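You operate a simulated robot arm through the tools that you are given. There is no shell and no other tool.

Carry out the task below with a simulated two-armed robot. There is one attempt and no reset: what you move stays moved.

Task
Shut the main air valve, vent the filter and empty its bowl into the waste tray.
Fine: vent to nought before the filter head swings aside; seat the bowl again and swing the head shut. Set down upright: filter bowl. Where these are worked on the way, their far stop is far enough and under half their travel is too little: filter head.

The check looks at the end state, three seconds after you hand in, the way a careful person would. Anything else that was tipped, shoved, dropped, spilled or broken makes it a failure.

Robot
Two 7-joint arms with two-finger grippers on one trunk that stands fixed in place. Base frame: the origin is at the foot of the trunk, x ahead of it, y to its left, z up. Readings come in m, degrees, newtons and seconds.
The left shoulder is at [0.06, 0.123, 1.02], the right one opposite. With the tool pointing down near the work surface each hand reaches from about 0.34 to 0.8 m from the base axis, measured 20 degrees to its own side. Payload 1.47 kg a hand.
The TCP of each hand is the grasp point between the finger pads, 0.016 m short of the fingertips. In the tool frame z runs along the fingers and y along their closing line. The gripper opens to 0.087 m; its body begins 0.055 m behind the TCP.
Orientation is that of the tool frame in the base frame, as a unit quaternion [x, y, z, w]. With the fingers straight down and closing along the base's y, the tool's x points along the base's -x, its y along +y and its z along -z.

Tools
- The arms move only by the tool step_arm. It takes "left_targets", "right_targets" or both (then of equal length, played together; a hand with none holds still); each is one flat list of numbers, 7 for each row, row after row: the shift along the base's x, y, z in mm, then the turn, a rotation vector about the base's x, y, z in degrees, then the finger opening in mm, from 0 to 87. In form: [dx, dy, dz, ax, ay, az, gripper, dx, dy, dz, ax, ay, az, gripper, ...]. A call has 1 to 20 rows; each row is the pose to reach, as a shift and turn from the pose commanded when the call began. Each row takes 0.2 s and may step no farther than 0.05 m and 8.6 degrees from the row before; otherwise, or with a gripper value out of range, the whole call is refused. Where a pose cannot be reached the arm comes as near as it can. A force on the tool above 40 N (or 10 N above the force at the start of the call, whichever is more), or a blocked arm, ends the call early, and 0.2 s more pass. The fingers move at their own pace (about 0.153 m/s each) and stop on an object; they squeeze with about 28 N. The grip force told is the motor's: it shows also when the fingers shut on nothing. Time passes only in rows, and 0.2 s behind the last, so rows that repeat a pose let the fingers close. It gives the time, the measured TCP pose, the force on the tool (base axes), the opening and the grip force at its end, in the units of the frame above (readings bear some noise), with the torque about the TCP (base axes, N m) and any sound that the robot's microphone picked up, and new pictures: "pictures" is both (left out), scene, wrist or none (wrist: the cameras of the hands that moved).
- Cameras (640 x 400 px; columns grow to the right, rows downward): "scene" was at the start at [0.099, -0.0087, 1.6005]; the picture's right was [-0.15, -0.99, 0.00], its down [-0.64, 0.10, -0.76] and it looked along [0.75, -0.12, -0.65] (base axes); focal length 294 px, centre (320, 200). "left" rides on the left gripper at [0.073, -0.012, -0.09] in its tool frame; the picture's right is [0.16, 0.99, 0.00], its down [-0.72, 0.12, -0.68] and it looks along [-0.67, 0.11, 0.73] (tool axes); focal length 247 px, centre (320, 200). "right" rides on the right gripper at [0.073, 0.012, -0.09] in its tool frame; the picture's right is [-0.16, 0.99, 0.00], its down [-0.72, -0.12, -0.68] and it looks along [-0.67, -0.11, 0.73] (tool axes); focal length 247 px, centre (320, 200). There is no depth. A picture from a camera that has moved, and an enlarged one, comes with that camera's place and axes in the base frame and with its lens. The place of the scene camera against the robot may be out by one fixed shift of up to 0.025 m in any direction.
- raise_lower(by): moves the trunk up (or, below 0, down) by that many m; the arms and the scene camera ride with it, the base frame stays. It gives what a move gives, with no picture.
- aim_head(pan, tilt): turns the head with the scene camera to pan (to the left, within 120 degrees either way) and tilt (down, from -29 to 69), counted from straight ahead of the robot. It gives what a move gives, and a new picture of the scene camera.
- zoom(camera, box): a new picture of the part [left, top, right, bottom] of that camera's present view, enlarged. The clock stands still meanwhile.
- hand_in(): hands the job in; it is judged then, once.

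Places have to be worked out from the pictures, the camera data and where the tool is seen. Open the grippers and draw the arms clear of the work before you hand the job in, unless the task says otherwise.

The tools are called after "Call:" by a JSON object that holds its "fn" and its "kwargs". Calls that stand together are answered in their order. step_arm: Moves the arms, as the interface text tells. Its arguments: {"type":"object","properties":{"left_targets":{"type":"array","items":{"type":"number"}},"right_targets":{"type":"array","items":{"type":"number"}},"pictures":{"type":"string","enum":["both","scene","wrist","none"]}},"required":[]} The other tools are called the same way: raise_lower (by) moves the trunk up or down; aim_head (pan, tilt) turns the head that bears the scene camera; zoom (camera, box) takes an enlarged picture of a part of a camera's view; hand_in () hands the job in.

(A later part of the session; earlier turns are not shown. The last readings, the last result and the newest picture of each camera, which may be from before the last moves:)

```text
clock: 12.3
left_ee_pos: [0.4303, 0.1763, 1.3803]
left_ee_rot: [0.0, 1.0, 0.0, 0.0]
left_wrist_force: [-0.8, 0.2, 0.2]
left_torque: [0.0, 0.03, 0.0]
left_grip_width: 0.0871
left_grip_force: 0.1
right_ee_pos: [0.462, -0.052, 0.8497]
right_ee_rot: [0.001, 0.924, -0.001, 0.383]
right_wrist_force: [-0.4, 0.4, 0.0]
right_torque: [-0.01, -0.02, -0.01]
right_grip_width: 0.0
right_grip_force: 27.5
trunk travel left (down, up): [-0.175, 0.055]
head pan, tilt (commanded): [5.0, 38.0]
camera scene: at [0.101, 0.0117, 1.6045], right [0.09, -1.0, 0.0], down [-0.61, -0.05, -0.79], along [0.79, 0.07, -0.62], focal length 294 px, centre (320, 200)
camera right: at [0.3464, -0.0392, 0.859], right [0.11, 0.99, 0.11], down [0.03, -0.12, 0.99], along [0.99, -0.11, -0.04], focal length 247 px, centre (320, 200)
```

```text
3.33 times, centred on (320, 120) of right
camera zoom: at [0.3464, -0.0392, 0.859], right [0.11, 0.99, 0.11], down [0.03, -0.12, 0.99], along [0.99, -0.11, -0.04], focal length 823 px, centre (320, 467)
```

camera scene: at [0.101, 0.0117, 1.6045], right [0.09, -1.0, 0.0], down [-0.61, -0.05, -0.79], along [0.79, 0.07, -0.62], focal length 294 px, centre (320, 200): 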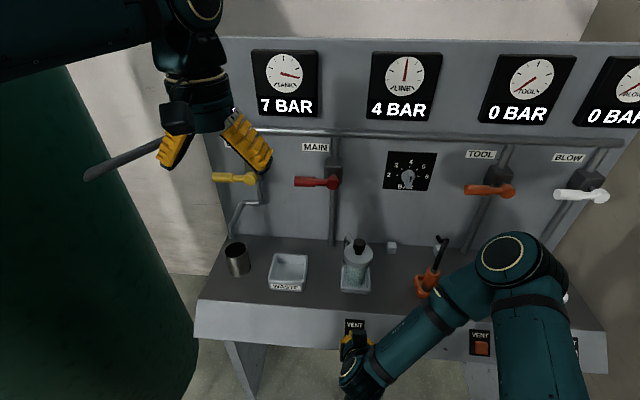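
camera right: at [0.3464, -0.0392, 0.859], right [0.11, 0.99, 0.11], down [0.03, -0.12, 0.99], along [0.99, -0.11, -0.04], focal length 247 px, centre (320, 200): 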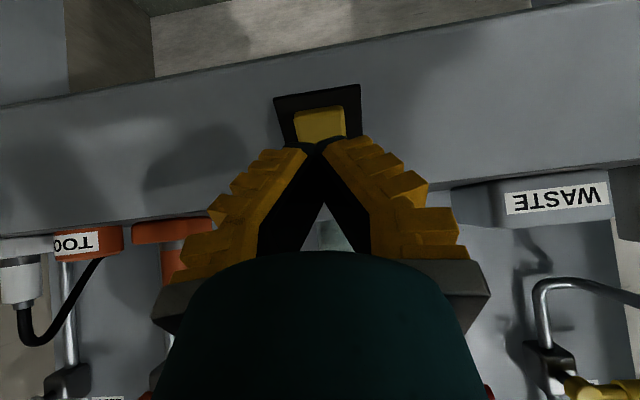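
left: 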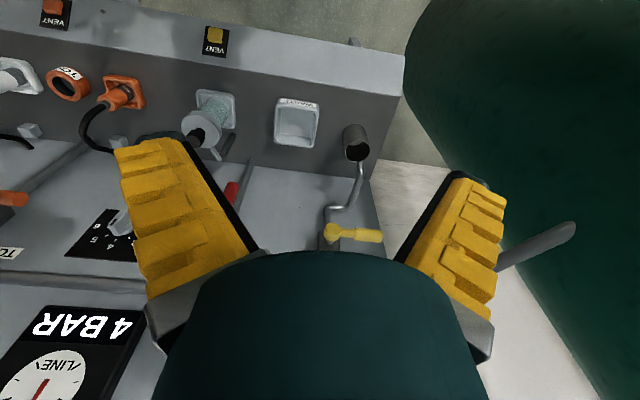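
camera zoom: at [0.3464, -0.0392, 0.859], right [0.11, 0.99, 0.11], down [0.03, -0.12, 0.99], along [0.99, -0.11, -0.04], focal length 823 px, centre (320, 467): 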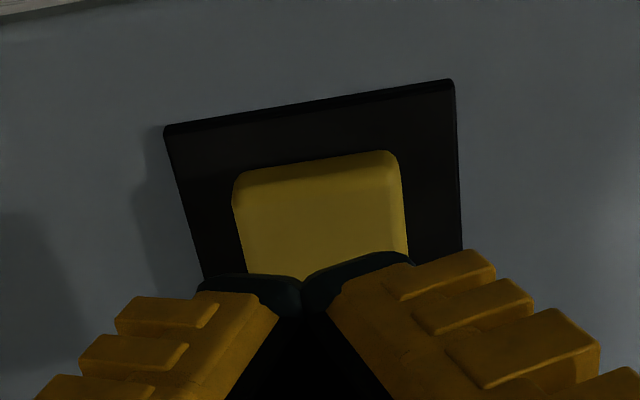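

The fingertips line up with the button along the 45° press direction, about 33 mm off. I press in gradually and watch the force and the LINE gauge.

Call:
{"fn": "step_arm", "kwargs": {"right_targets": [10, 0, -10, 0, 0, 0, 0, 19, 0, -19, 0, 0, 0, 0, 22, 0, -22, 0, 0, 0, 0, 25, 0, -25, 0, 0, 0, 0, 27, 0, -27, 0, 0, 0, 0, 27, 0, -27, 0, 0, 0, 0], "pictures": "both"}}

Call:
{"fn": "zoom", "kwargs": {"camera": "right", "box": [240, 60, 400, 180]}}

```text
clock: 13.7
left_ee_pos: [0.4283, 0.1756, 1.3807]
left_ee_rot: [0.001, 1.0, -0.001, 0.001]
left_wrist_force: [-0.2, -0.5, -0.6]
left_torque: [-0.02, -0.01, -0.01]
left_grip_width: 0.087
left_grip_force: 0.1
right_ee_pos: [0.4885, -0.0495, 0.8235]
right_ee_rot: [0.001, 0.924, 0.0, 0.383]
right_wrist_force: [-7.8, -1.7, 13.3]
right_torque: [0.02, -0.05, 0.0]
right_grip_width: 0.0059
right_grip_force: 28.5
trunk travel left (down, up): [-0.175, 0.055]
head pan, tilt (commanded): [5.0, 38.0]
heard: click
camera scene: at [0.0995, 0.0116, 1.6046], right [0.09, -1.0, 0.0], down [-0.61, -0.05, -0.79], along [0.79, 0.07, -0.61], focal length 294 px, centre (320, 200)
camera right: at [0.3736, -0.0382, 0.833], right [0.11, 0.99, 0.11], down [0.03, -0.12, 0.99], along [0.99, -0.11, -0.04], focal length 247 px, centre (320, 200)
```

scene: 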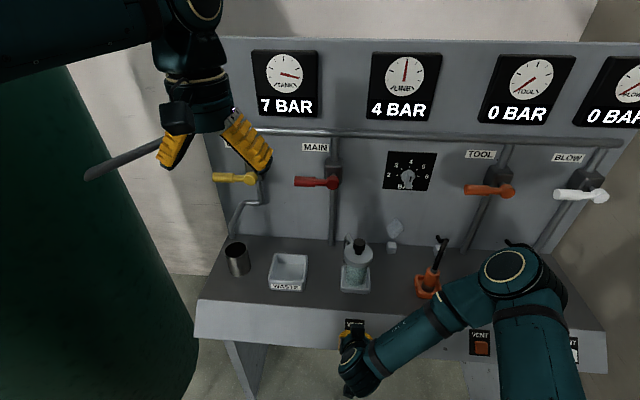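
right: 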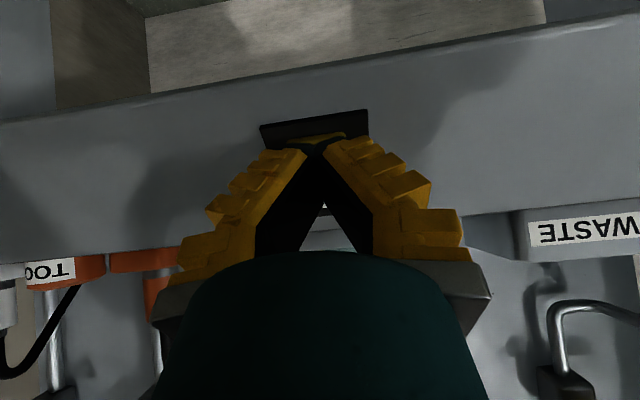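

```text
3.33 times, centred on (320, 120) of right
camera zoom: at [0.3736, -0.0382, 0.833], right [0.11, 0.99, 0.11], down [0.03, -0.12, 0.99], along [0.99, -0.11, -0.04], focal length 823 px, centre (320, 467)
```

zoom: 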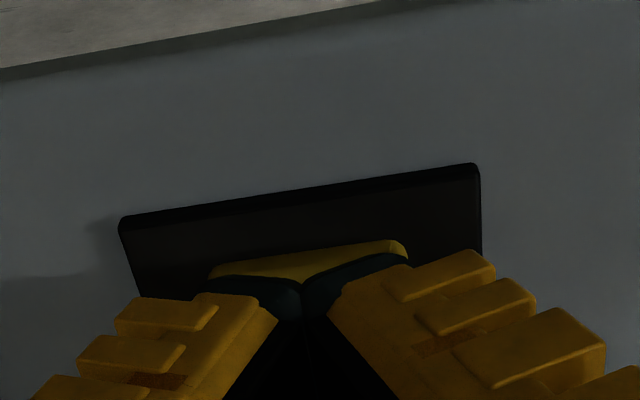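

A click was heard and a white puff shows at the filter's exhaust block, so it's venting. I hold the button and watch LINE.

Call:
{"fn": "step_arm", "kwargs": {"right_targets": [0, 0, 0, 0, 0, 0, 0, 0, 0, 0, 0, 0, 0, 0, 0, 0, 0, 0, 0, 0, 0, 0, 0, 0, 0, 0, 0, 0, 0, 0, 0, 0, 0, 0, 0, 0, 0, 0, 0, 0, 0, 0, 0, 0, 0, 0, 0, 0, 0], "pictures": "scene"}}

Call:
{"fn": "zoom", "kwargs": {"camera": "scene", "box": [340, 40, 468, 120]}}

Call:
{"fn": "zoom", "kwargs": {"camera": "scene", "box": [310, 200, 438, 300]}}

```text
clock: 15.3
left_ee_pos: [0.4277, 0.177, 1.3804]
left_ee_rot: [0.001, 1.0, 0.0, 0.001]
left_wrist_force: [0.6, 0.6, -0.6]
left_torque: [0.0, 0.01, -0.02]
left_grip_width: 0.0871
left_grip_force: 0.1
right_ee_pos: [0.4898, -0.0506, 0.8228]
right_ee_rot: [0.0, 0.924, 0.0, 0.383]
right_wrist_force: [-7.6, 0.4, 13.8]
right_torque: [-0.01, -0.06, 0.01]
right_grip_width: 0.0059
right_grip_force: 28.4
trunk travel left (down, up): [-0.175, 0.055]
head pan, tilt (commanded): [5.0, 38.0]
camera scene: at [0.0995, 0.0119, 1.6046], right [0.09, -1.0, 0.0], down [-0.61, -0.05, -0.79], along [0.79, 0.07, -0.61], focal length 294 px, centre (320, 200)
```

scene: 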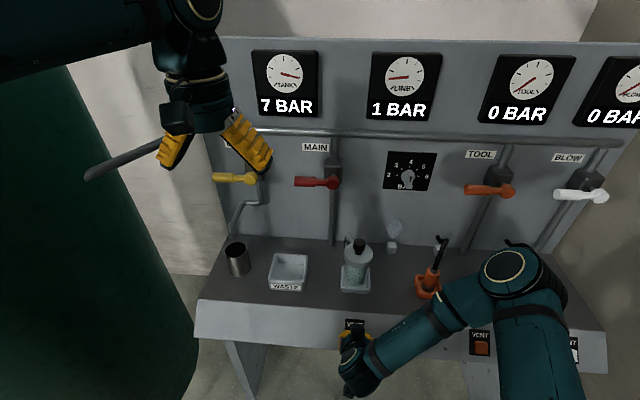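

```text
5.00 times, centred on (404, 80) of scene
camera zoom: at [0.0995, 0.0119, 1.6046], right [0.09, -1.0, 0.0], down [-0.61, -0.05, -0.79], along [0.79, 0.07, -0.61], focal length 1471 px, centre (-100, 800)
```

zoom: 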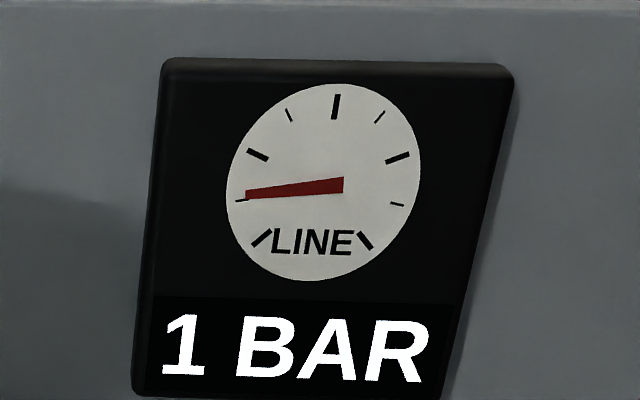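

```text
4.00 times, centred on (374, 250) of scene
camera zoom: at [0.0995, 0.0119, 1.6046], right [0.09, -1.0, 0.0], down [-0.61, -0.05, -0.79], along [0.79, 0.07, -0.61], focal length 1177 px, centre (104, 0)
```

zoom: 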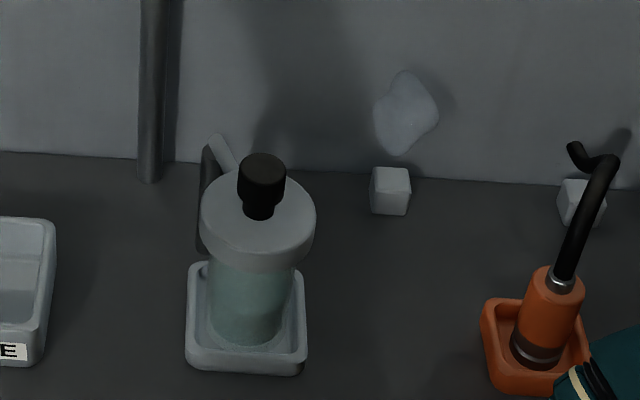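

LINE has fallen to 1 bar. I keep the button held for another ~3 seconds to reach nought.

Call:
{"fn": "step_arm", "kwargs": {"right_targets": [0, 0, 0, 0, 0, 0, 0, 0, 0, 0, 0, 0, 0, 0, 0, 0, 0, 0, 0, 0, 0, 0, 0, 0, 0, 0, 0, 0, 0, 0, 0, 0, 0, 0, 0, 0, 0, 0, 0, 0, 0, 0, 0, 0, 0, 0, 0, 0, 0, 0, 0, 0, 0, 0, 0, 0, 0, 0, 0, 0, 0, 0, 0, 0, 0, 0, 0, 0, 0, 0, 0, 0, 0, 0, 0, 0, 0, 0, 0, 0, 0, 0, 0, 0], "pictures": "scene"}}

Call:
{"fn": "zoom", "kwargs": {"camera": "scene", "box": [340, 40, 468, 120]}}

```text
clock: 17.9
left_ee_pos: [0.4283, 0.1775, 1.3819]
left_ee_rot: [0.001, 1.0, 0.0, 0.0]
left_wrist_force: [-0.4, -0.5, 1.2]
left_torque: [0.02, 0.0, -0.03]
left_grip_width: 0.087
left_grip_force: 0.0
right_ee_pos: [0.489, -0.0503, 0.822]
right_ee_rot: [-0.001, 0.923, 0.0, 0.384]
right_wrist_force: [-9.1, 0.8, 11.0]
right_torque: [0.01, 0.03, -0.02]
right_grip_width: 0.0059
right_grip_force: 29.0
trunk travel left (down, up): [-0.175, 0.055]
head pan, tilt (commanded): [5.0, 38.0]
camera scene: at [0.0995, 0.0119, 1.6046], right [0.09, -1.0, 0.0], down [-0.61, -0.05, -0.79], along [0.79, 0.07, -0.61], focal length 294 px, centre (320, 200)
```

scene: 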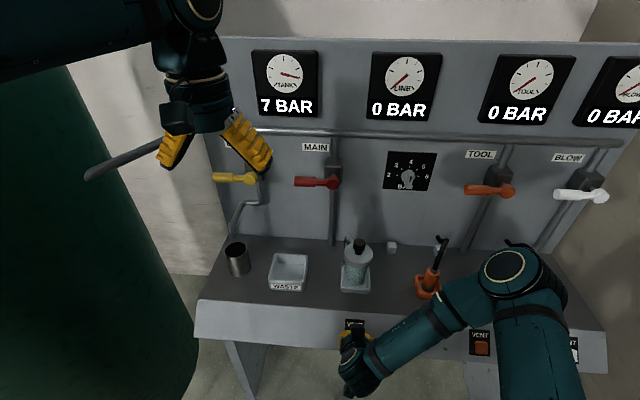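

```text
5.00 times, centred on (404, 80) of scene
camera zoom: at [0.0995, 0.0119, 1.6046], right [0.09, -1.0, 0.0], down [-0.61, -0.05, -0.79], along [0.79, 0.07, -0.61], focal length 1471 px, centre (-100, 800)
```

zoom: 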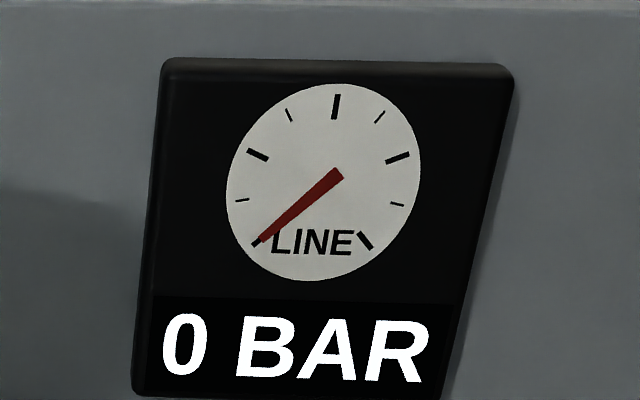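

LINE reads 0 bar and the puff is gone. I release the button, rise clear and bring the right hand upright above the filter knob.

Call:
{"fn": "step_arm", "kwargs": {"right_targets": [-15, 0, 15, 0, 0, 0, 0, -40, 0, 40, 0, 0, 0, 0, -40, 0, 85, 0, 6, 0, 0, -40, 0, 130, 0, 14, 0, 0, -40, 0, 175, 0, 22, 0, 0, -35, 0, 220, 0, 30, 0, 0, -10, 0, 260, 0, 38, 0, 20, 30, 0, 280, 0, 45, 0, 50, 70, 0, 285, 0, 45, 0, 70, 110, 0, 285, 0, 45, 0, 70, 110, 0, 285, 0, 45, 0, 70], "pictures": "both"}}

Call:
{"fn": "zoom", "kwargs": {"camera": "scene", "box": [240, 40, 496, 200]}}

Call:
{"fn": "zoom", "kwargs": {"camera": "right", "box": [220, 60, 420, 200]}}

```text
clock: 20.3
left_ee_pos: [0.4286, 0.1766, 1.3819]
left_ee_rot: [0.001, 1.0, 0.0, 0.0]
left_wrist_force: [0.0, -0.3, -0.8]
left_torque: [-0.01, -0.01, 0.03]
left_grip_width: 0.0867
left_grip_force: 0.0
right_ee_pos: [0.6, -0.0492, 1.1103]
right_ee_rot: [0.0, 1.0, 0.0, 0.0]
right_wrist_force: [-0.7, -0.7, 0.9]
right_torque: [0.02, 0.01, -0.01]
right_grip_width: 0.0736
right_grip_force: 2.2
trunk travel left (down, up): [-0.175, 0.055]
head pan, tilt (commanded): [5.0, 38.0]
camera scene: at [0.1003, 0.0114, 1.6045], right [0.09, -1.0, 0.0], down [-0.61, -0.05, -0.79], along [0.79, 0.07, -0.61], focal length 294 px, centre (320, 200)
camera right: at [0.5254, -0.0377, 1.1974], right [0.16, 0.99, 0.0], down [0.72, -0.12, 0.68], along [0.67, -0.11, -0.73], focal length 247 px, centre (320, 200)
```

scene: 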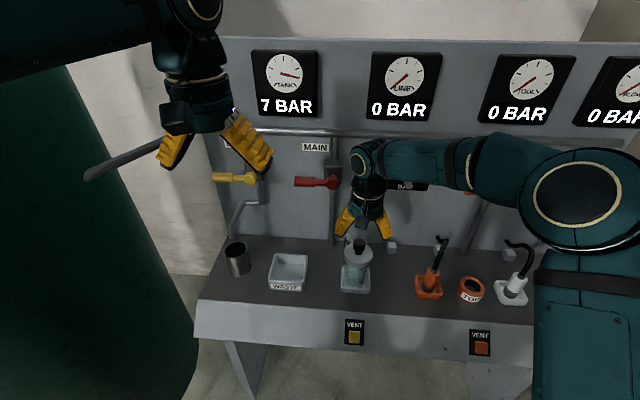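
right: 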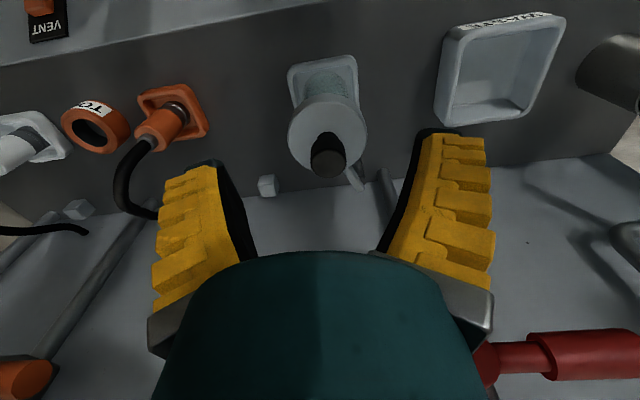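

```text
2.50 times, centred on (368, 120) of scene
camera zoom: at [0.1003, 0.0114, 1.6045], right [0.09, -1.0, 0.0], down [-0.61, -0.05, -0.79], along [0.79, 0.07, -0.61], focal length 736 px, centre (200, 400)
```

zoom: 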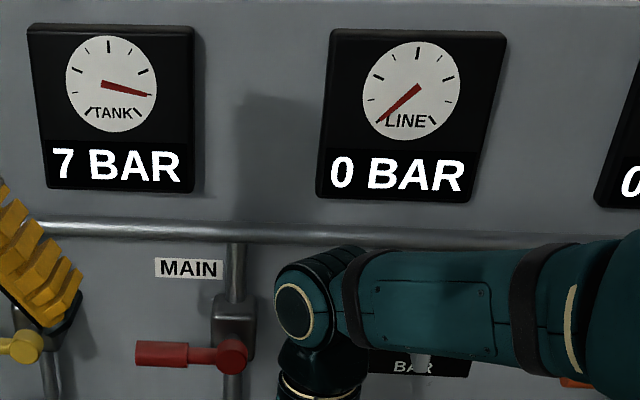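

```text
2.86 times, centred on (320, 130) of right
camera zoom: at [0.5254, -0.0377, 1.1974], right [0.16, 0.99, 0.0], down [0.72, -0.12, 0.68], along [0.67, -0.11, -0.73], focal length 706 px, centre (320, 400)
```

zoom: 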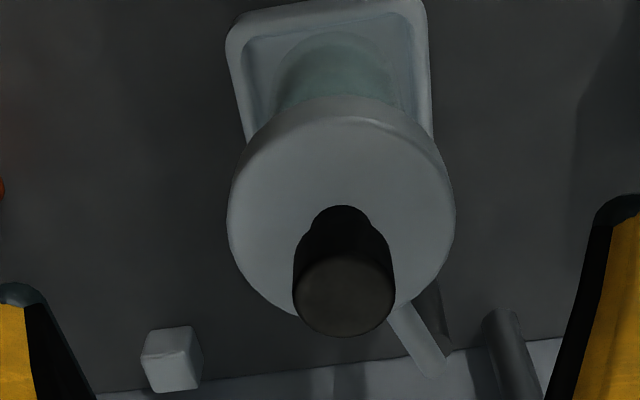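

LINE stays at 0. The knob refines to (0.651, -0.050), top at z≈1.015, and the hinge post sits behind-left at about (0.717, -0.02). I turn the hand 40° and lower open fingers around the knob.

Call:
{"fn": "step_arm", "kwargs": {"right_targets": [10, 0, -10, 0, 0, 8, 70, 20, 0, -20, 0, 0, 16, 70, 30, 0, -30, 0, 0, 24, 70, 40, 0, -40, 0, 0, 32, 70, 51, 0, -50, 0, 0, 40, 70, 51, 0, -75, 0, 0, 40, 70, 51, 0, -100, 0, 0, 40, 70, 51, 0, -110, 0, 0, 40, 70, 51, 0, -110, 0, 0, 40, 70], "pictures": "both"}}

Call:
{"fn": "zoom", "kwargs": {"camera": "scene", "box": [300, 180, 428, 300]}}

```text
clock: 22.3
left_ee_pos: [0.4301, 0.1782, 1.3799]
left_ee_rot: [0.001, 1.0, 0.0, 0.0]
left_wrist_force: [0.4, 0.5, 0.0]
left_torque: [-0.01, 0.02, -0.02]
left_grip_width: 0.0871
left_grip_force: 0.1
right_ee_pos: [0.6535, -0.0506, 0.9967]
right_ee_rot: [-0.342, 0.94, 0.001, 0.0]
right_wrist_force: [-0.7, 0.5, 0.1]
right_torque: [0.01, 0.03, 0.01]
right_grip_width: 0.0738
right_grip_force: 2.3
trunk travel left (down, up): [-0.175, 0.055]
head pan, tilt (commanded): [5.0, 38.0]
camera scene: at [0.1015, 0.0117, 1.6044], right [0.09, -1.0, 0.0], down [-0.61, -0.05, -0.79], along [0.79, 0.07, -0.62], focal length 294 px, centre (320, 200)
camera right: at [0.5888, -0.087, 1.0853], right [-0.51, 0.86, 0.0], down [0.63, 0.38, 0.68], along [0.58, 0.35, -0.73], focal length 247 px, centre (320, 200)
```

scene: 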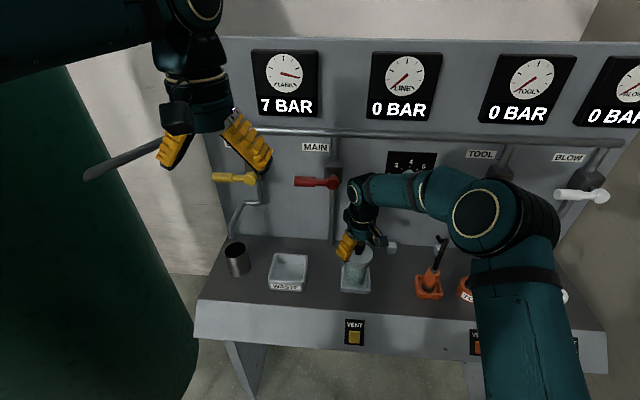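
right: 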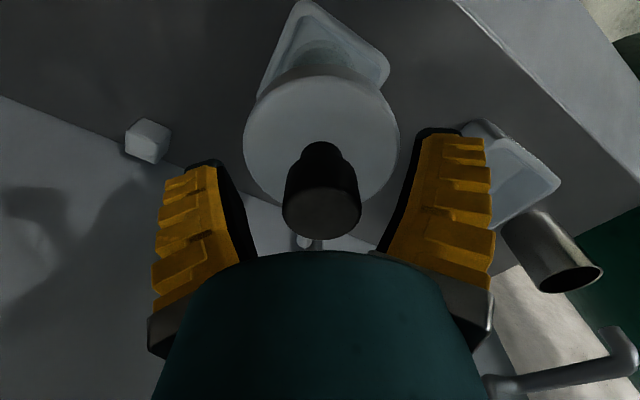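

```text
3.33 times, centred on (364, 240) of scene
camera zoom: at [0.1015, 0.0117, 1.6044], right [0.09, -1.0, 0.0], down [-0.61, -0.05, -0.79], along [0.79, 0.07, -0.62], focal length 981 px, centre (173, 67)
```

zoom: 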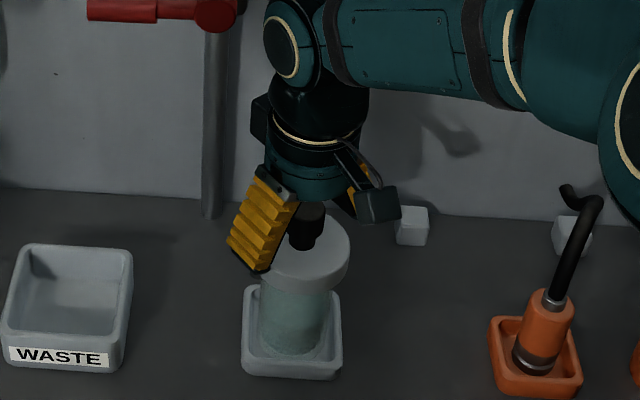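

The knob sits centred between the fingers. I close on it.

Call:
{"fn": "step_arm", "kwargs": {"right_targets": [0, 0, 0, 0, 0, 0, 40, 0, 0, 0, 0, 0, 0, 20, 0, 0, 0, 0, 0, 0, 15, 0, 0, 0, 0, 0, 0, 15], "pictures": "wrist"}}

```text
clock: 23.3
left_ee_pos: [0.4299, 0.1763, 1.381]
left_ee_rot: [0.001, 1.0, 0.0, 0.0]
left_wrist_force: [-0.6, 0.4, 0.5]
left_torque: [0.04, 0.01, 0.01]
left_grip_width: 0.0869
left_grip_force: 0.1
right_ee_pos: [0.6523, -0.0495, 0.9977]
right_ee_rot: [-0.342, 0.94, 0.0, 0.0]
right_wrist_force: [-2.6, -0.3, -3.6]
right_torque: [0.2, -0.3, -0.06]
right_grip_width: 0.0262
right_grip_force: 30.0
trunk travel left (down, up): [-0.175, 0.055]
head pan, tilt (commanded): [5.0, 38.0]
camera right: at [0.5886, -0.0871, 1.0853], right [-0.51, 0.86, 0.0], down [0.63, 0.38, 0.68], along [0.58, 0.35, -0.73], focal length 247 px, centre (320, 200)
```

right: 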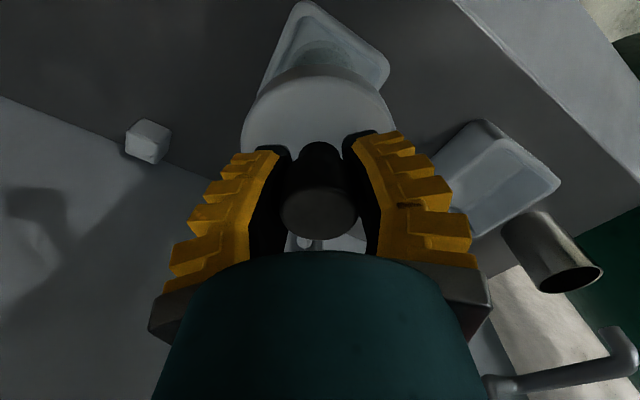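

Gripped at 26 mm. I try a small swing to the left about the hinge and watch the force.

Call:
{"fn": "step_arm", "kwargs": {"right_targets": [-2, 4.6, 0, 0, 0, -4, 15, -3.7, 9.3, 0, 0, 0, -8, 15, -5, 14, 0, 0, 0, -12, 15, -6, 19, 0, 0, 0, -16, 15], "pictures": "both"}}

Call:
{"fn": "zoom", "kwargs": {"camera": "scene", "box": [300, 180, 428, 300]}}

```text
clock: 24.1
left_ee_pos: [0.4302, 0.1769, 1.381]
left_ee_rot: [0.0, 1.0, 0.0, 0.0]
left_wrist_force: [-0.4, 0.8, 0.1]
left_torque: [-0.09, 0.02, -0.05]
left_grip_width: 0.0869
left_grip_force: 0.0
right_ee_pos: [0.6513, -0.0487, 0.9978]
right_ee_rot: [-0.251, 0.968, -0.009, 0.002]
right_wrist_force: [5.7, -14.2, -1.4]
right_torque: [0.4, 0.35, 0.32]
right_grip_width: 0.0261
right_grip_force: 30.8
trunk travel left (down, up): [-0.175, 0.055]
head pan, tilt (commanded): [5.0, 38.0]
stopped in row 3 (right hand): the force on the tool passed its limit at 45 N (the readings are from after the stop); the commanded pose is now the measured one
camera scene: at [0.1017, 0.0124, 1.6044], right [0.09, -1.0, 0.0], down [-0.61, -0.05, -0.79], along [0.78, 0.07, -0.62], focal length 294 px, centre (320, 200)
camera right: at [0.5809, -0.0725, 1.0846], right [-0.34, 0.94, -0.02], down [0.68, 0.26, 0.68], along [0.64, 0.22, -0.73], focal length 247 px, centre (320, 200)
```

scene: 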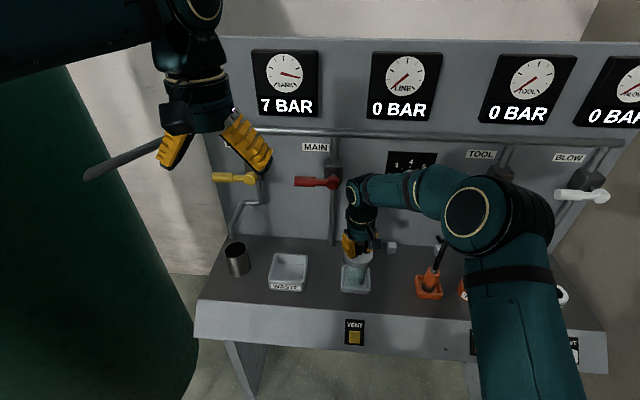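
right: 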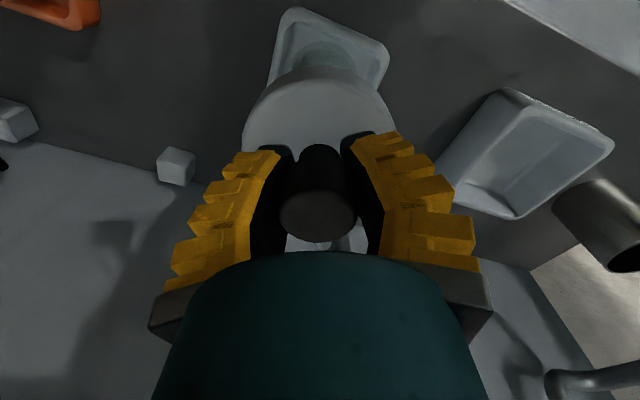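

```text
3.33 times, centred on (364, 240) of scene
camera zoom: at [0.1017, 0.0124, 1.6044], right [0.09, -1.0, 0.0], down [-0.61, -0.05, -0.79], along [0.78, 0.07, -0.62], focal length 981 px, centre (173, 67)
```

zoom: 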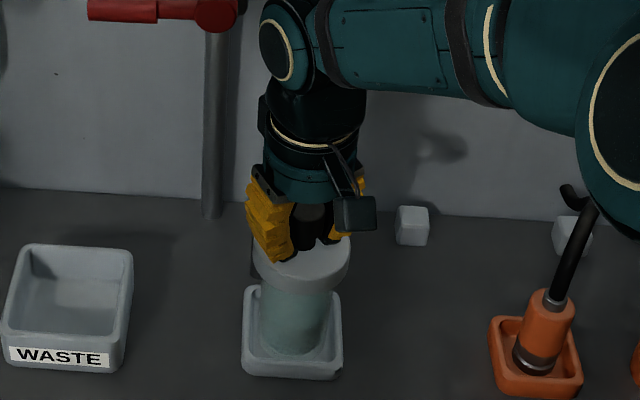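

Leftward is blocked: the head is against its shut stop there, so it must open to the right. I test a small swing the other way.

Call:
{"fn": "step_arm", "kwargs": {"right_targets": [2.5, -4.3, 0, 0, 0, 4, 15, 4.9, -8.7, 0, 0, 0, 8, 15, 8, -12.7, 0, 0, 0, 12, 15], "pictures": "both"}}

Call:
{"fn": "zoom", "kwargs": {"camera": "scene", "box": [300, 180, 428, 300]}}

```text
clock: 24.9
left_ee_pos: [0.4277, 0.1753, 1.3816]
left_ee_rot: [0.002, 1.0, 0.001, 0.0]
left_wrist_force: [-0.2, -0.2, -0.5]
left_torque: [0.02, -0.02, -0.03]
left_grip_width: 0.0871
left_grip_force: 0.0
right_ee_pos: [0.6556, -0.0607, 0.9973]
right_ee_rot: [-0.353, 0.936, -0.005, 0.001]
right_wrist_force: [-17.3, -12.7, -1.4]
right_torque: [0.07, -0.08, -0.26]
right_grip_width: 0.0252
right_grip_force: 30.3
trunk travel left (down, up): [-0.175, 0.055]
head pan, tilt (commanded): [5.0, 38.0]
camera scene: at [0.0991, 0.0099, 1.6046], right [0.09, -1.0, 0.0], down [-0.61, -0.05, -0.79], along [0.79, 0.07, -0.61], focal length 294 px, centre (320, 200)
camera right: at [0.5925, -0.0981, 1.0848], right [-0.53, 0.85, -0.01], down [0.62, 0.4, 0.68], along [0.58, 0.35, -0.73], focal length 247 px, centre (320, 200)
```

scene: 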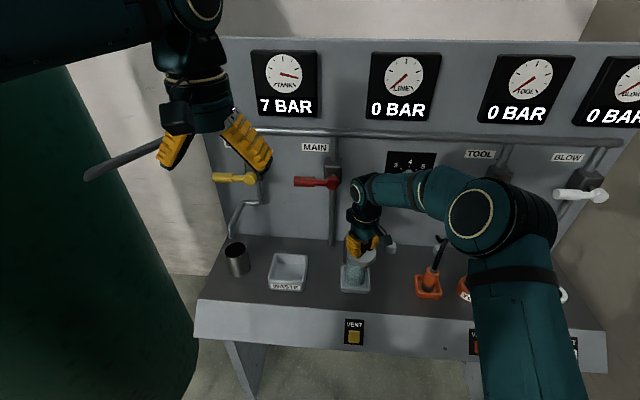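
right: 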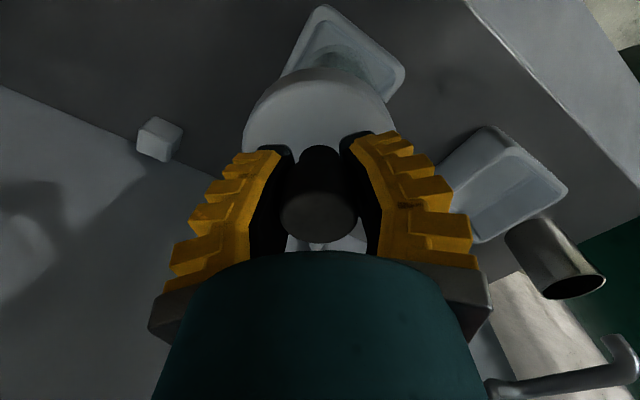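

```text
3.33 times, centred on (364, 240) of scene
camera zoom: at [0.0991, 0.0099, 1.6046], right [0.09, -1.0, 0.0], down [-0.61, -0.05, -0.79], along [0.79, 0.07, -0.61], focal length 981 px, centre (173, 67)
```

zoom: 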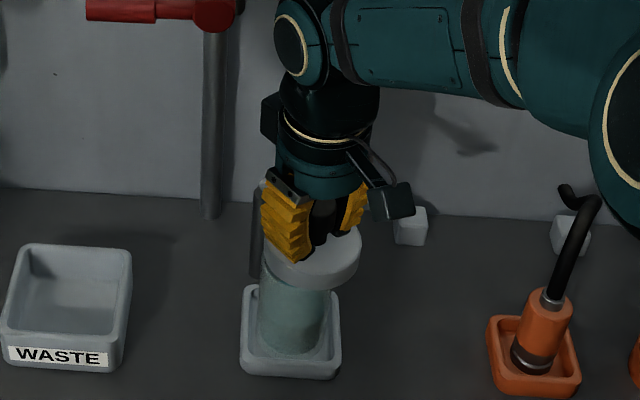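

It swings freely to the right. Since it opens about 90° that way, I'd rather re-grip with the hand turned the other way so the wrist can follow; I release, lift and turn to about -45°, taking a view of the hinge.

Call:
{"fn": "step_arm", "kwargs": {"right_targets": [-1, 0, 0, 0, 0, 0, 60, -1, 0, 0, 0, 0, 0, 74, -1, 0, 20, 0, 0, 0, 74, -1, 0, 50, 0, 0, -4, 74, -1, 0, 80, 0, 0, -12, 74, -10, 0, 90, 0, 0, -20, 74, -20, 0, 90, 0, 0, -28, 74, -30, 0, 90, 0, 0, -36, 74, -40, 0, 90, 0, 0, -41, 74, -40, 0, 90, 0, 0, -41, 74], "pictures": "both"}}

Call:
{"fn": "zoom", "kwargs": {"camera": "right", "box": [220, 60, 420, 200]}}

Call:
{"fn": "zoom", "kwargs": {"camera": "scene", "box": [300, 200, 428, 300]}}

```text
clock: 27.1
left_ee_pos: [0.4296, 0.1761, 1.3807]
left_ee_rot: [0.001, 1.0, 0.0, 0.0]
left_wrist_force: [-0.1, 0.5, -0.7]
left_torque: [-0.01, 0.03, -0.01]
left_grip_width: 0.0872
left_grip_force: 0.1
right_ee_pos: [0.6178, -0.0592, 1.0868]
right_ee_rot: [-0.001, 1.0, -0.006, 0.0]
right_wrist_force: [0.3, -0.1, 0.6]
right_torque: [-0.03, 0.02, 0.0]
right_grip_width: 0.0768
right_grip_force: 1.6
trunk travel left (down, up): [-0.175, 0.055]
head pan, tilt (commanded): [5.0, 38.0]
camera scene: at [0.1016, 0.0117, 1.6044], right [0.09, -1.0, 0.0], down [-0.61, -0.05, -0.79], along [0.78, 0.07, -0.62], focal length 294 px, centre (320, 200)
camera right: at [0.5444, -0.0464, 1.1755], right [0.16, 0.99, -0.01], down [0.72, -0.11, 0.68], along [0.67, -0.12, -0.73], focal length 247 px, centre (320, 200)
```

scene: 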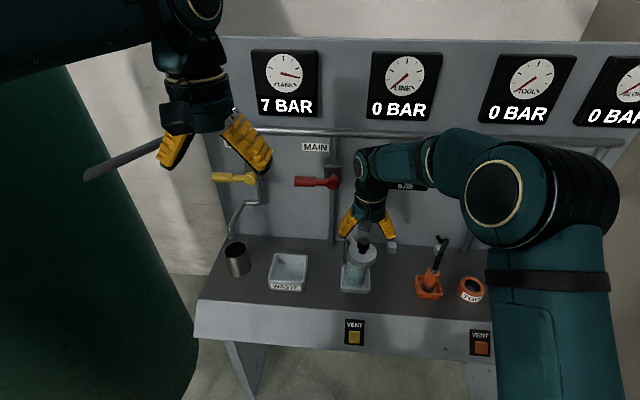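
right: 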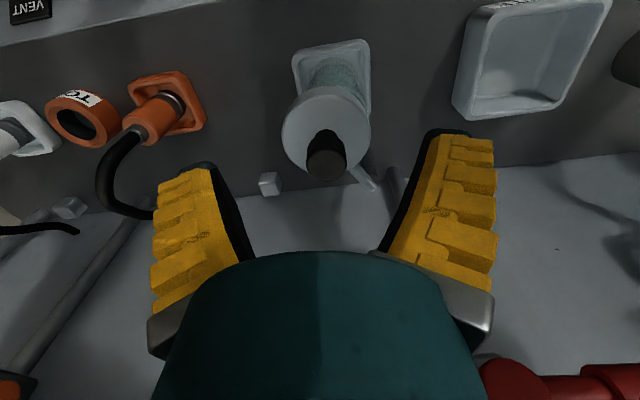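

```text
2.86 times, centred on (320, 130) of right
camera zoom: at [0.5444, -0.0464, 1.1755], right [0.16, 0.99, -0.01], down [0.72, -0.11, 0.68], along [0.67, -0.12, -0.73], focal length 706 px, centre (320, 400)
```

zoom: 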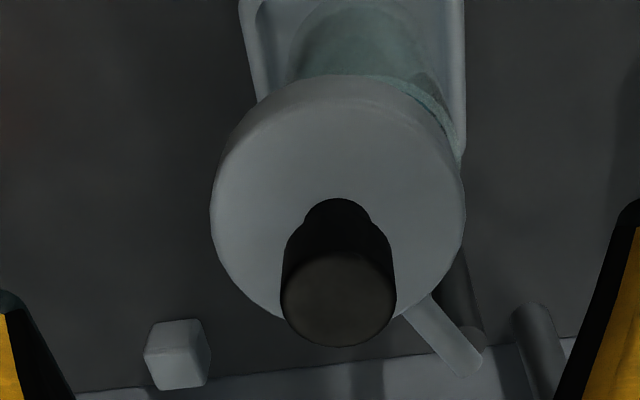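

```text
4.00 times, centred on (364, 250) of scene
camera zoom: at [0.1016, 0.0117, 1.6044], right [0.09, -1.0, 0.0], down [-0.61, -0.05, -0.79], along [0.78, 0.07, -0.62], focal length 1177 px, centre (144, 0)
```

zoom: 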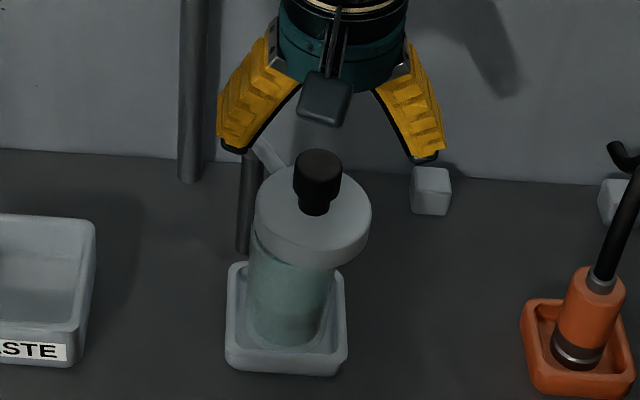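

The knob is now at (0.655, -0.061) and the hinge works out near (0.720, -0.021), radius ≈74 mm. I turn the hand to -50°, come down around the knob and grip it again.

Call:
{"fn": "step_arm", "kwargs": {"right_targets": [6, 0, -5, 0, 0, -8, 74, 12, 0, -10, 0, 0, -16, 74, 18, 0, -15, 0, 0, -24, 74, 24, 0, -20, 0, 0, -32, 74, 30, -1, -25, 0, 0, -40, 74, 37, -2, -30, 0, 0, -48, 74, 37, -2, -60, 0, 0, -50, 74, 37, -2, -89, 0, 0, -50, 74, 37, -2, -89, 0, 0, -50, 40, 37, -2, -89, 0, 0, -50, 15, 37, -2, -89, 0, 0, -50, 15], "pictures": "both"}}

Call:
{"fn": "zoom", "kwargs": {"camera": "scene", "box": [300, 200, 428, 300]}}

```text
clock: 29.5
left_ee_pos: [0.4293, 0.1763, 1.3805]
left_ee_rot: [0.001, 1.0, 0.0, 0.0]
left_wrist_force: [0.3, 1.1, -0.7]
left_torque: [-0.02, -0.04, 0.04]
left_grip_width: 0.0869
left_grip_force: 0.0
right_ee_pos: [0.6549, -0.0607, 1.0]
right_ee_rot: [0.422, 0.907, -0.005, -0.003]
right_wrist_force: [-0.5, 0.4, -0.6]
right_torque: [-0.09, -0.06, -0.05]
right_grip_width: 0.0253
right_grip_force: 30.3
trunk travel left (down, up): [-0.175, 0.055]
head pan, tilt (commanded): [5.0, 38.0]
camera scene: at [0.1014, 0.0117, 1.6044], right [0.09, -1.0, 0.0], down [-0.61, -0.05, -0.79], along [0.79, 0.07, -0.62], focal length 294 px, centre (320, 200)
camera right: at [0.6168, 0.0035, 1.088], right [0.86, 0.52, -0.01], down [0.38, -0.62, 0.68], along [0.34, -0.59, -0.73], focal length 247 px, centre (320, 200)
```

scene: 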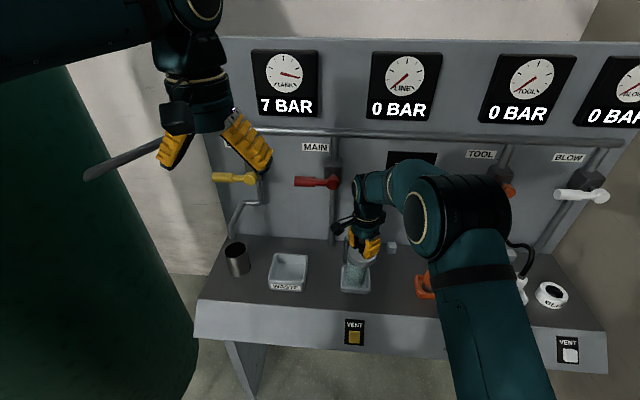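
right: 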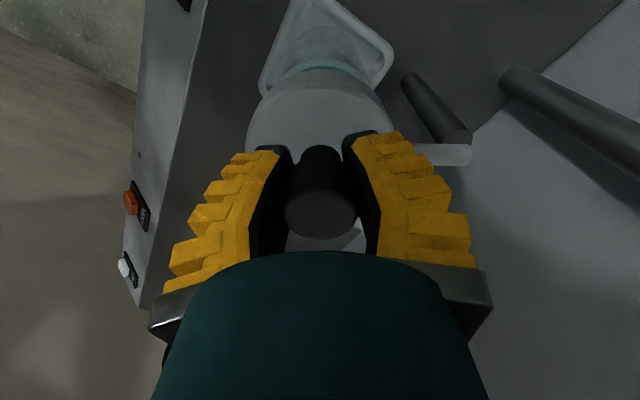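

```text
4.00 times, centred on (364, 250) of scene
camera zoom: at [0.1014, 0.0117, 1.6044], right [0.09, -1.0, 0.0], down [-0.61, -0.05, -0.79], along [0.79, 0.07, -0.62], focal length 1177 px, centre (144, 0)
```

zoom: 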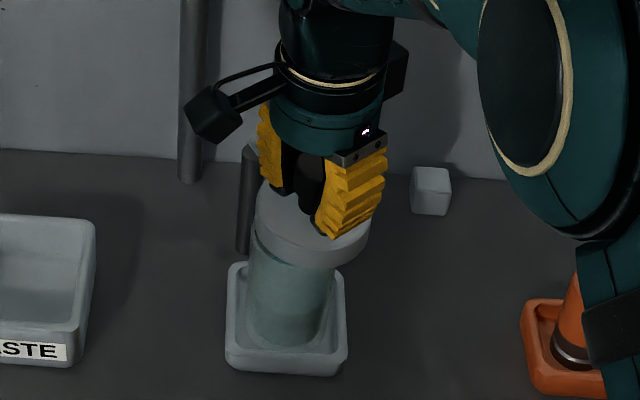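

The post is clearly visible; the hinge refines to about (0.7195, -0.019). I swing right 21° along the arc with the wrist following, then check the force.

Call:
{"fn": "step_arm", "kwargs": {"right_targets": [5.6, -7.6, 0, 0, 0, 7, 15, 12, -14.4, 0, 0, 0, 14, 15, 19.2, -20.4, 0, 0, 0, 21, 15], "pictures": "wrist"}}

```text
clock: 30.3
left_ee_pos: [0.4282, 0.1757, 1.3807]
left_ee_rot: [0.0, 1.0, 0.001, 0.001]
left_wrist_force: [0.1, 0.6, 0.4]
left_torque: [0.0, 0.0, -0.02]
left_grip_width: 0.0869
left_grip_force: 0.1
right_ee_pos: [0.673, -0.0833, 0.9988]
right_ee_rot: [0.249, 0.969, -0.005, -0.001]
right_wrist_force: [-6.8, -10.9, 8.1]
right_torque: [0.02, 0.11, -0.15]
right_grip_width: 0.0257
right_grip_force: 30.0
trunk travel left (down, up): [-0.175, 0.055]
head pan, tilt (commanded): [5.0, 38.0]
camera right: at [0.6155, -0.0365, 1.087], right [0.61, 0.79, -0.01], down [0.58, -0.44, 0.68], along [0.53, -0.43, -0.73], focal length 247 px, centre (320, 200)
```

right: 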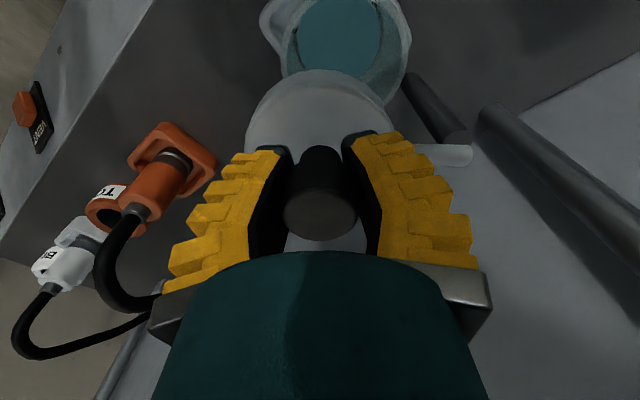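

The head is sliding off and the bowl's mouth with liquid shows. I continue along a slightly larger radius.

Call:
{"fn": "step_arm", "kwargs": {"right_targets": [6.7, -7.1, 0, 0, 0, 7, 15, 15, -11, 0, 0, 0, 14, 15, 23.8, -13.9, 0, 0, 0, 21, 15], "pictures": "both"}}

Call:
{"fn": "zoom", "kwargs": {"camera": "scene", "box": [300, 200, 428, 300]}}

```text
clock: 31.1
left_ee_pos: [0.4295, 0.1741, 1.3808]
left_ee_rot: [0.001, 1.0, 0.001, 0.0]
left_wrist_force: [-0.3, -0.2, 1.0]
left_torque: [-0.02, -0.03, 0.01]
left_grip_width: 0.0871
left_grip_force: 0.0
right_ee_pos: [0.7, -0.0974, 0.9988]
right_ee_rot: [0.068, 0.998, -0.006, 0.0]
right_wrist_force: [-2.5, -15.9, 2.9]
right_torque: [-0.02, 0.04, -0.25]
right_grip_width: 0.0262
right_grip_force: 30.2
trunk travel left (down, up): [-0.175, 0.055]
head pan, tilt (commanded): [5.0, 38.0]
camera scene: at [0.1007, 0.0095, 1.6045], right [0.09, -1.0, 0.0], down [-0.61, -0.05, -0.79], along [0.79, 0.07, -0.62], focal length 294 px, centre (320, 200)
camera right: at [0.6271, -0.0739, 1.0859], right [0.29, 0.96, -0.01], down [0.7, -0.2, 0.68], along [0.65, -0.21, -0.73], focal length 247 px, centre (320, 200)
```

scene: 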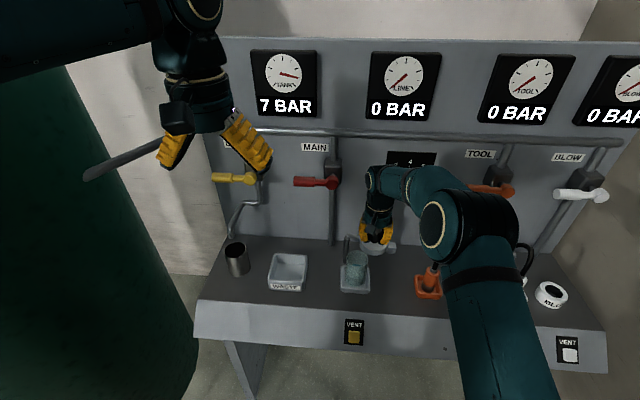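
right: 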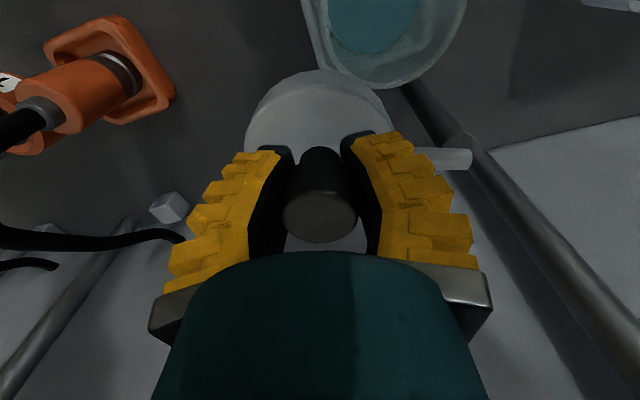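

```text
4.00 times, centred on (364, 250) of scene
camera zoom: at [0.1007, 0.0095, 1.6045], right [0.09, -1.0, 0.0], down [-0.61, -0.05, -0.79], along [0.79, 0.07, -0.62], focal length 1177 px, centre (144, 0)
```

zoom: 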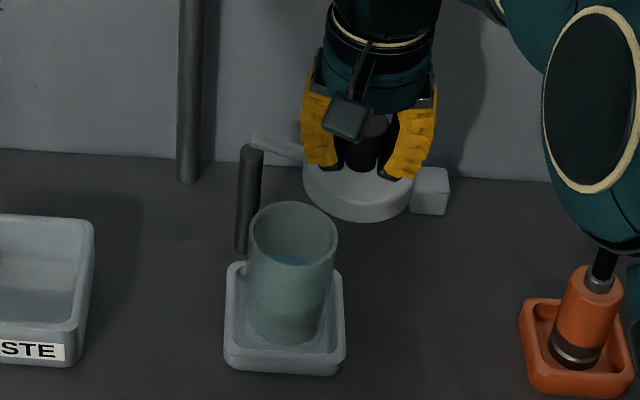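

The head is well aside and the bowl is fully exposed. I carry on toward its far stop, watching the force.

Call:
{"fn": "step_arm", "kwargs": {"right_targets": [11.6, -3.9, 0, 0, 0, 7, 15, 21.3, -4.2, 0, 0, 0, 14, 15, 30.9, -3.4, 0, 0, 0, 21, 15, 40.4, -1.3, 0, 0, 0, 28, 15], "pictures": "both"}}

Call:
{"fn": "zoom", "kwargs": {"camera": "scene", "box": [300, 200, 428, 300]}}

```text
clock: 32.1
left_ee_pos: [0.4309, 0.1739, 1.3798]
left_ee_rot: [0.0, 1.0, 0.0, -0.001]
left_wrist_force: [0.6, -0.6, -0.6]
left_torque: [-0.05, 0.0, 0.01]
left_grip_width: 0.0872
left_grip_force: 0.0
right_ee_pos: [0.7398, -0.0991, 0.9982]
right_ee_rot: [-0.175, 0.985, -0.006, 0.001]
right_wrist_force: [4.3, -24.3, -3.9]
right_torque: [-0.13, 0.22, -0.1]
right_grip_width: 0.0255
right_grip_force: 30.3
trunk travel left (down, up): [-0.175, 0.055]
head pan, tilt (commanded): [5.0, 38.0]
camera scene: at [0.1028, 0.0085, 1.6043], right [0.09, -1.0, 0.0], down [-0.61, -0.05, -0.79], along [0.78, 0.07, -0.62], focal length 294 px, centre (320, 200)
camera right: at [0.6666, -0.1124, 1.0856], right [-0.19, 0.98, -0.01], down [0.72, 0.15, 0.68], along [0.67, 0.12, -0.73], focal length 247 px, centre (320, 200)
```

scene: 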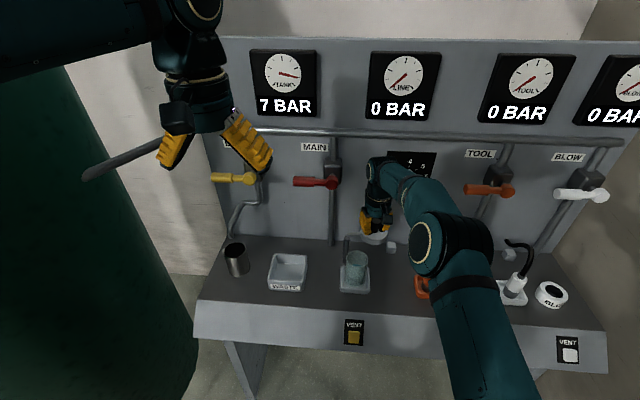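
right: 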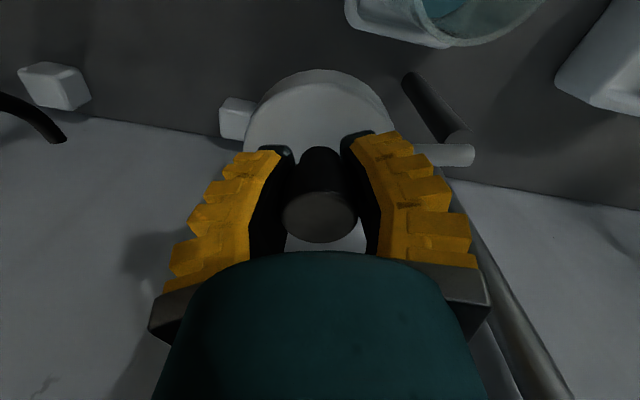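

```text
4.00 times, centred on (364, 250) of scene
camera zoom: at [0.1028, 0.0085, 1.6043], right [0.09, -1.0, 0.0], down [-0.61, -0.05, -0.79], along [0.78, 0.07, -0.62], focal length 1177 px, centre (144, 0)
```

zoom: 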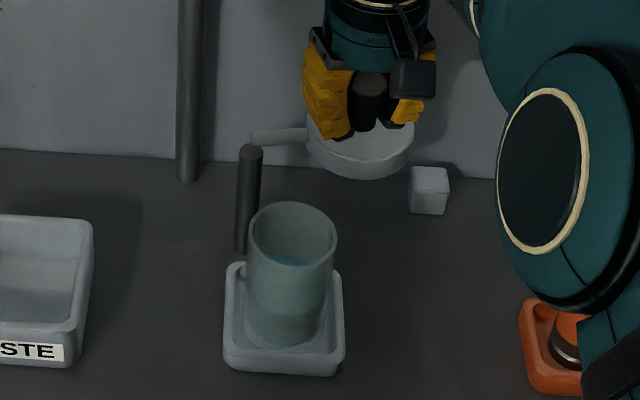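

The head is about 85° open and the fit gives hinge ≈(0.725, -0.029). I try a few degrees more to feel for the far stop.

Call:
{"fn": "step_arm", "kwargs": {"right_targets": [4.5, -5, 0, 0, 0, 3, 15, 8.5, -5.1, 0, 0, 0, 6, 15, 13, -4, 0, 0, 0, 9, 15], "pictures": "wrist"}}

```text
clock: 32.9
left_ee_pos: [0.4302, 0.1773, 1.3814]
left_ee_rot: [0.001, 1.0, 0.0, 0.0]
left_wrist_force: [-0.7, 0.4, 0.5]
left_torque: [-0.03, 0.01, -0.01]
left_grip_width: 0.0871
left_grip_force: 0.1
right_ee_pos: [0.7507, -0.0968, 0.9974]
right_ee_rot: [-0.254, 0.967, -0.003, 0.001]
right_wrist_force: [1.4, 8.6, -6.3]
right_torque: [0.29, -0.37, -0.29]
right_grip_width: 0.0253
right_grip_force: 30.3
trunk travel left (down, up): [-0.175, 0.055]
head pan, tilt (commanded): [5.0, 38.0]
camera right: at [0.6814, -0.1213, 1.0857], right [-0.35, 0.94, -0.01], down [0.68, 0.26, 0.68], along [0.64, 0.23, -0.73], focal length 247 px, centre (320, 200)
```

right: 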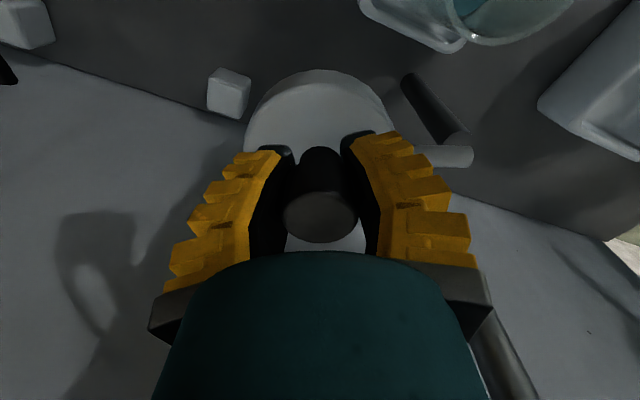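

The head still turned freely to ~93° and stays put, well past half its travel. I release the knob, lift just clear, and withdraw the right arm to the right side.

Call:
{"fn": "step_arm", "kwargs": {"right_targets": [0, 3, 0, 0, 0, 0, 50, 0, 3, 0, 0, 0, 0, 50, 0, 3, 25, 0, 0, 0, 50, 0, 3, 50, 0, 0, 0, 50, -40, 3, 50, 0, 0, -6, 50, -85, 0, 55, 0, 0, -14, 50, -130, -20, 70, 0, 0, -22, 50, -165, -50, 90, 0, 0, -29, 50, -200, -80, 110, 0, 0, -29, 50, -235, -110, 130, 0, 0, -29, 50, -270, -140, 140, 0, 0, -29, 50, -270, -140, 140, 0, 0, -29, 50], "pictures": "both"}}

Call:
{"fn": "zoom", "kwargs": {"camera": "scene", "box": [300, 200, 428, 300]}}

Call:
{"fn": "zoom", "kwargs": {"camera": "scene", "box": [200, 200, 328, 300]}}

```text
refused: row 7 steps farther than a row can; nothing moved
```

```text
4.00 times, centred on (364, 250) of scene
camera zoom: at [0.1023, 0.0125, 1.6043], right [0.09, -1.0, 0.0], down [-0.61, -0.05, -0.79], along [0.78, 0.07, -0.62], focal length 1177 px, centre (144, 0)
```

zoom: 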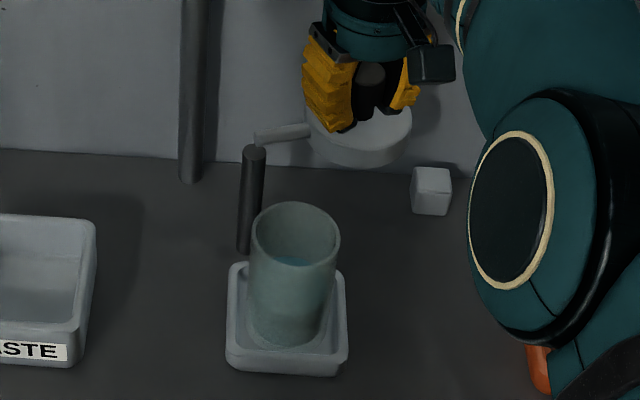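

```text
4.00 times, centred on (264, 250) of scene
camera zoom: at [0.1023, 0.0125, 1.6043], right [0.09, -1.0, 0.0], down [-0.61, -0.05, -0.79], along [0.78, 0.07, -0.62], focal length 1177 px, centre (544, 0)
```

zoom: 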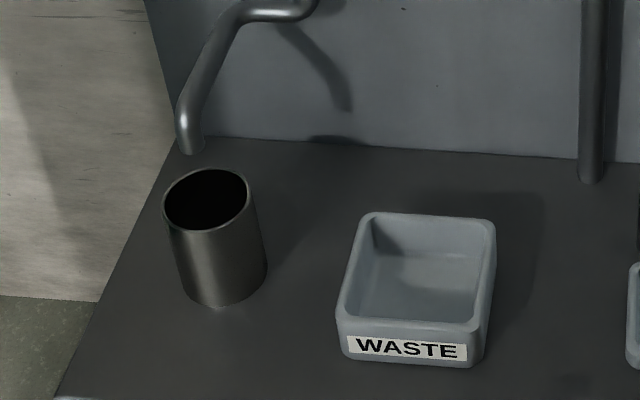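

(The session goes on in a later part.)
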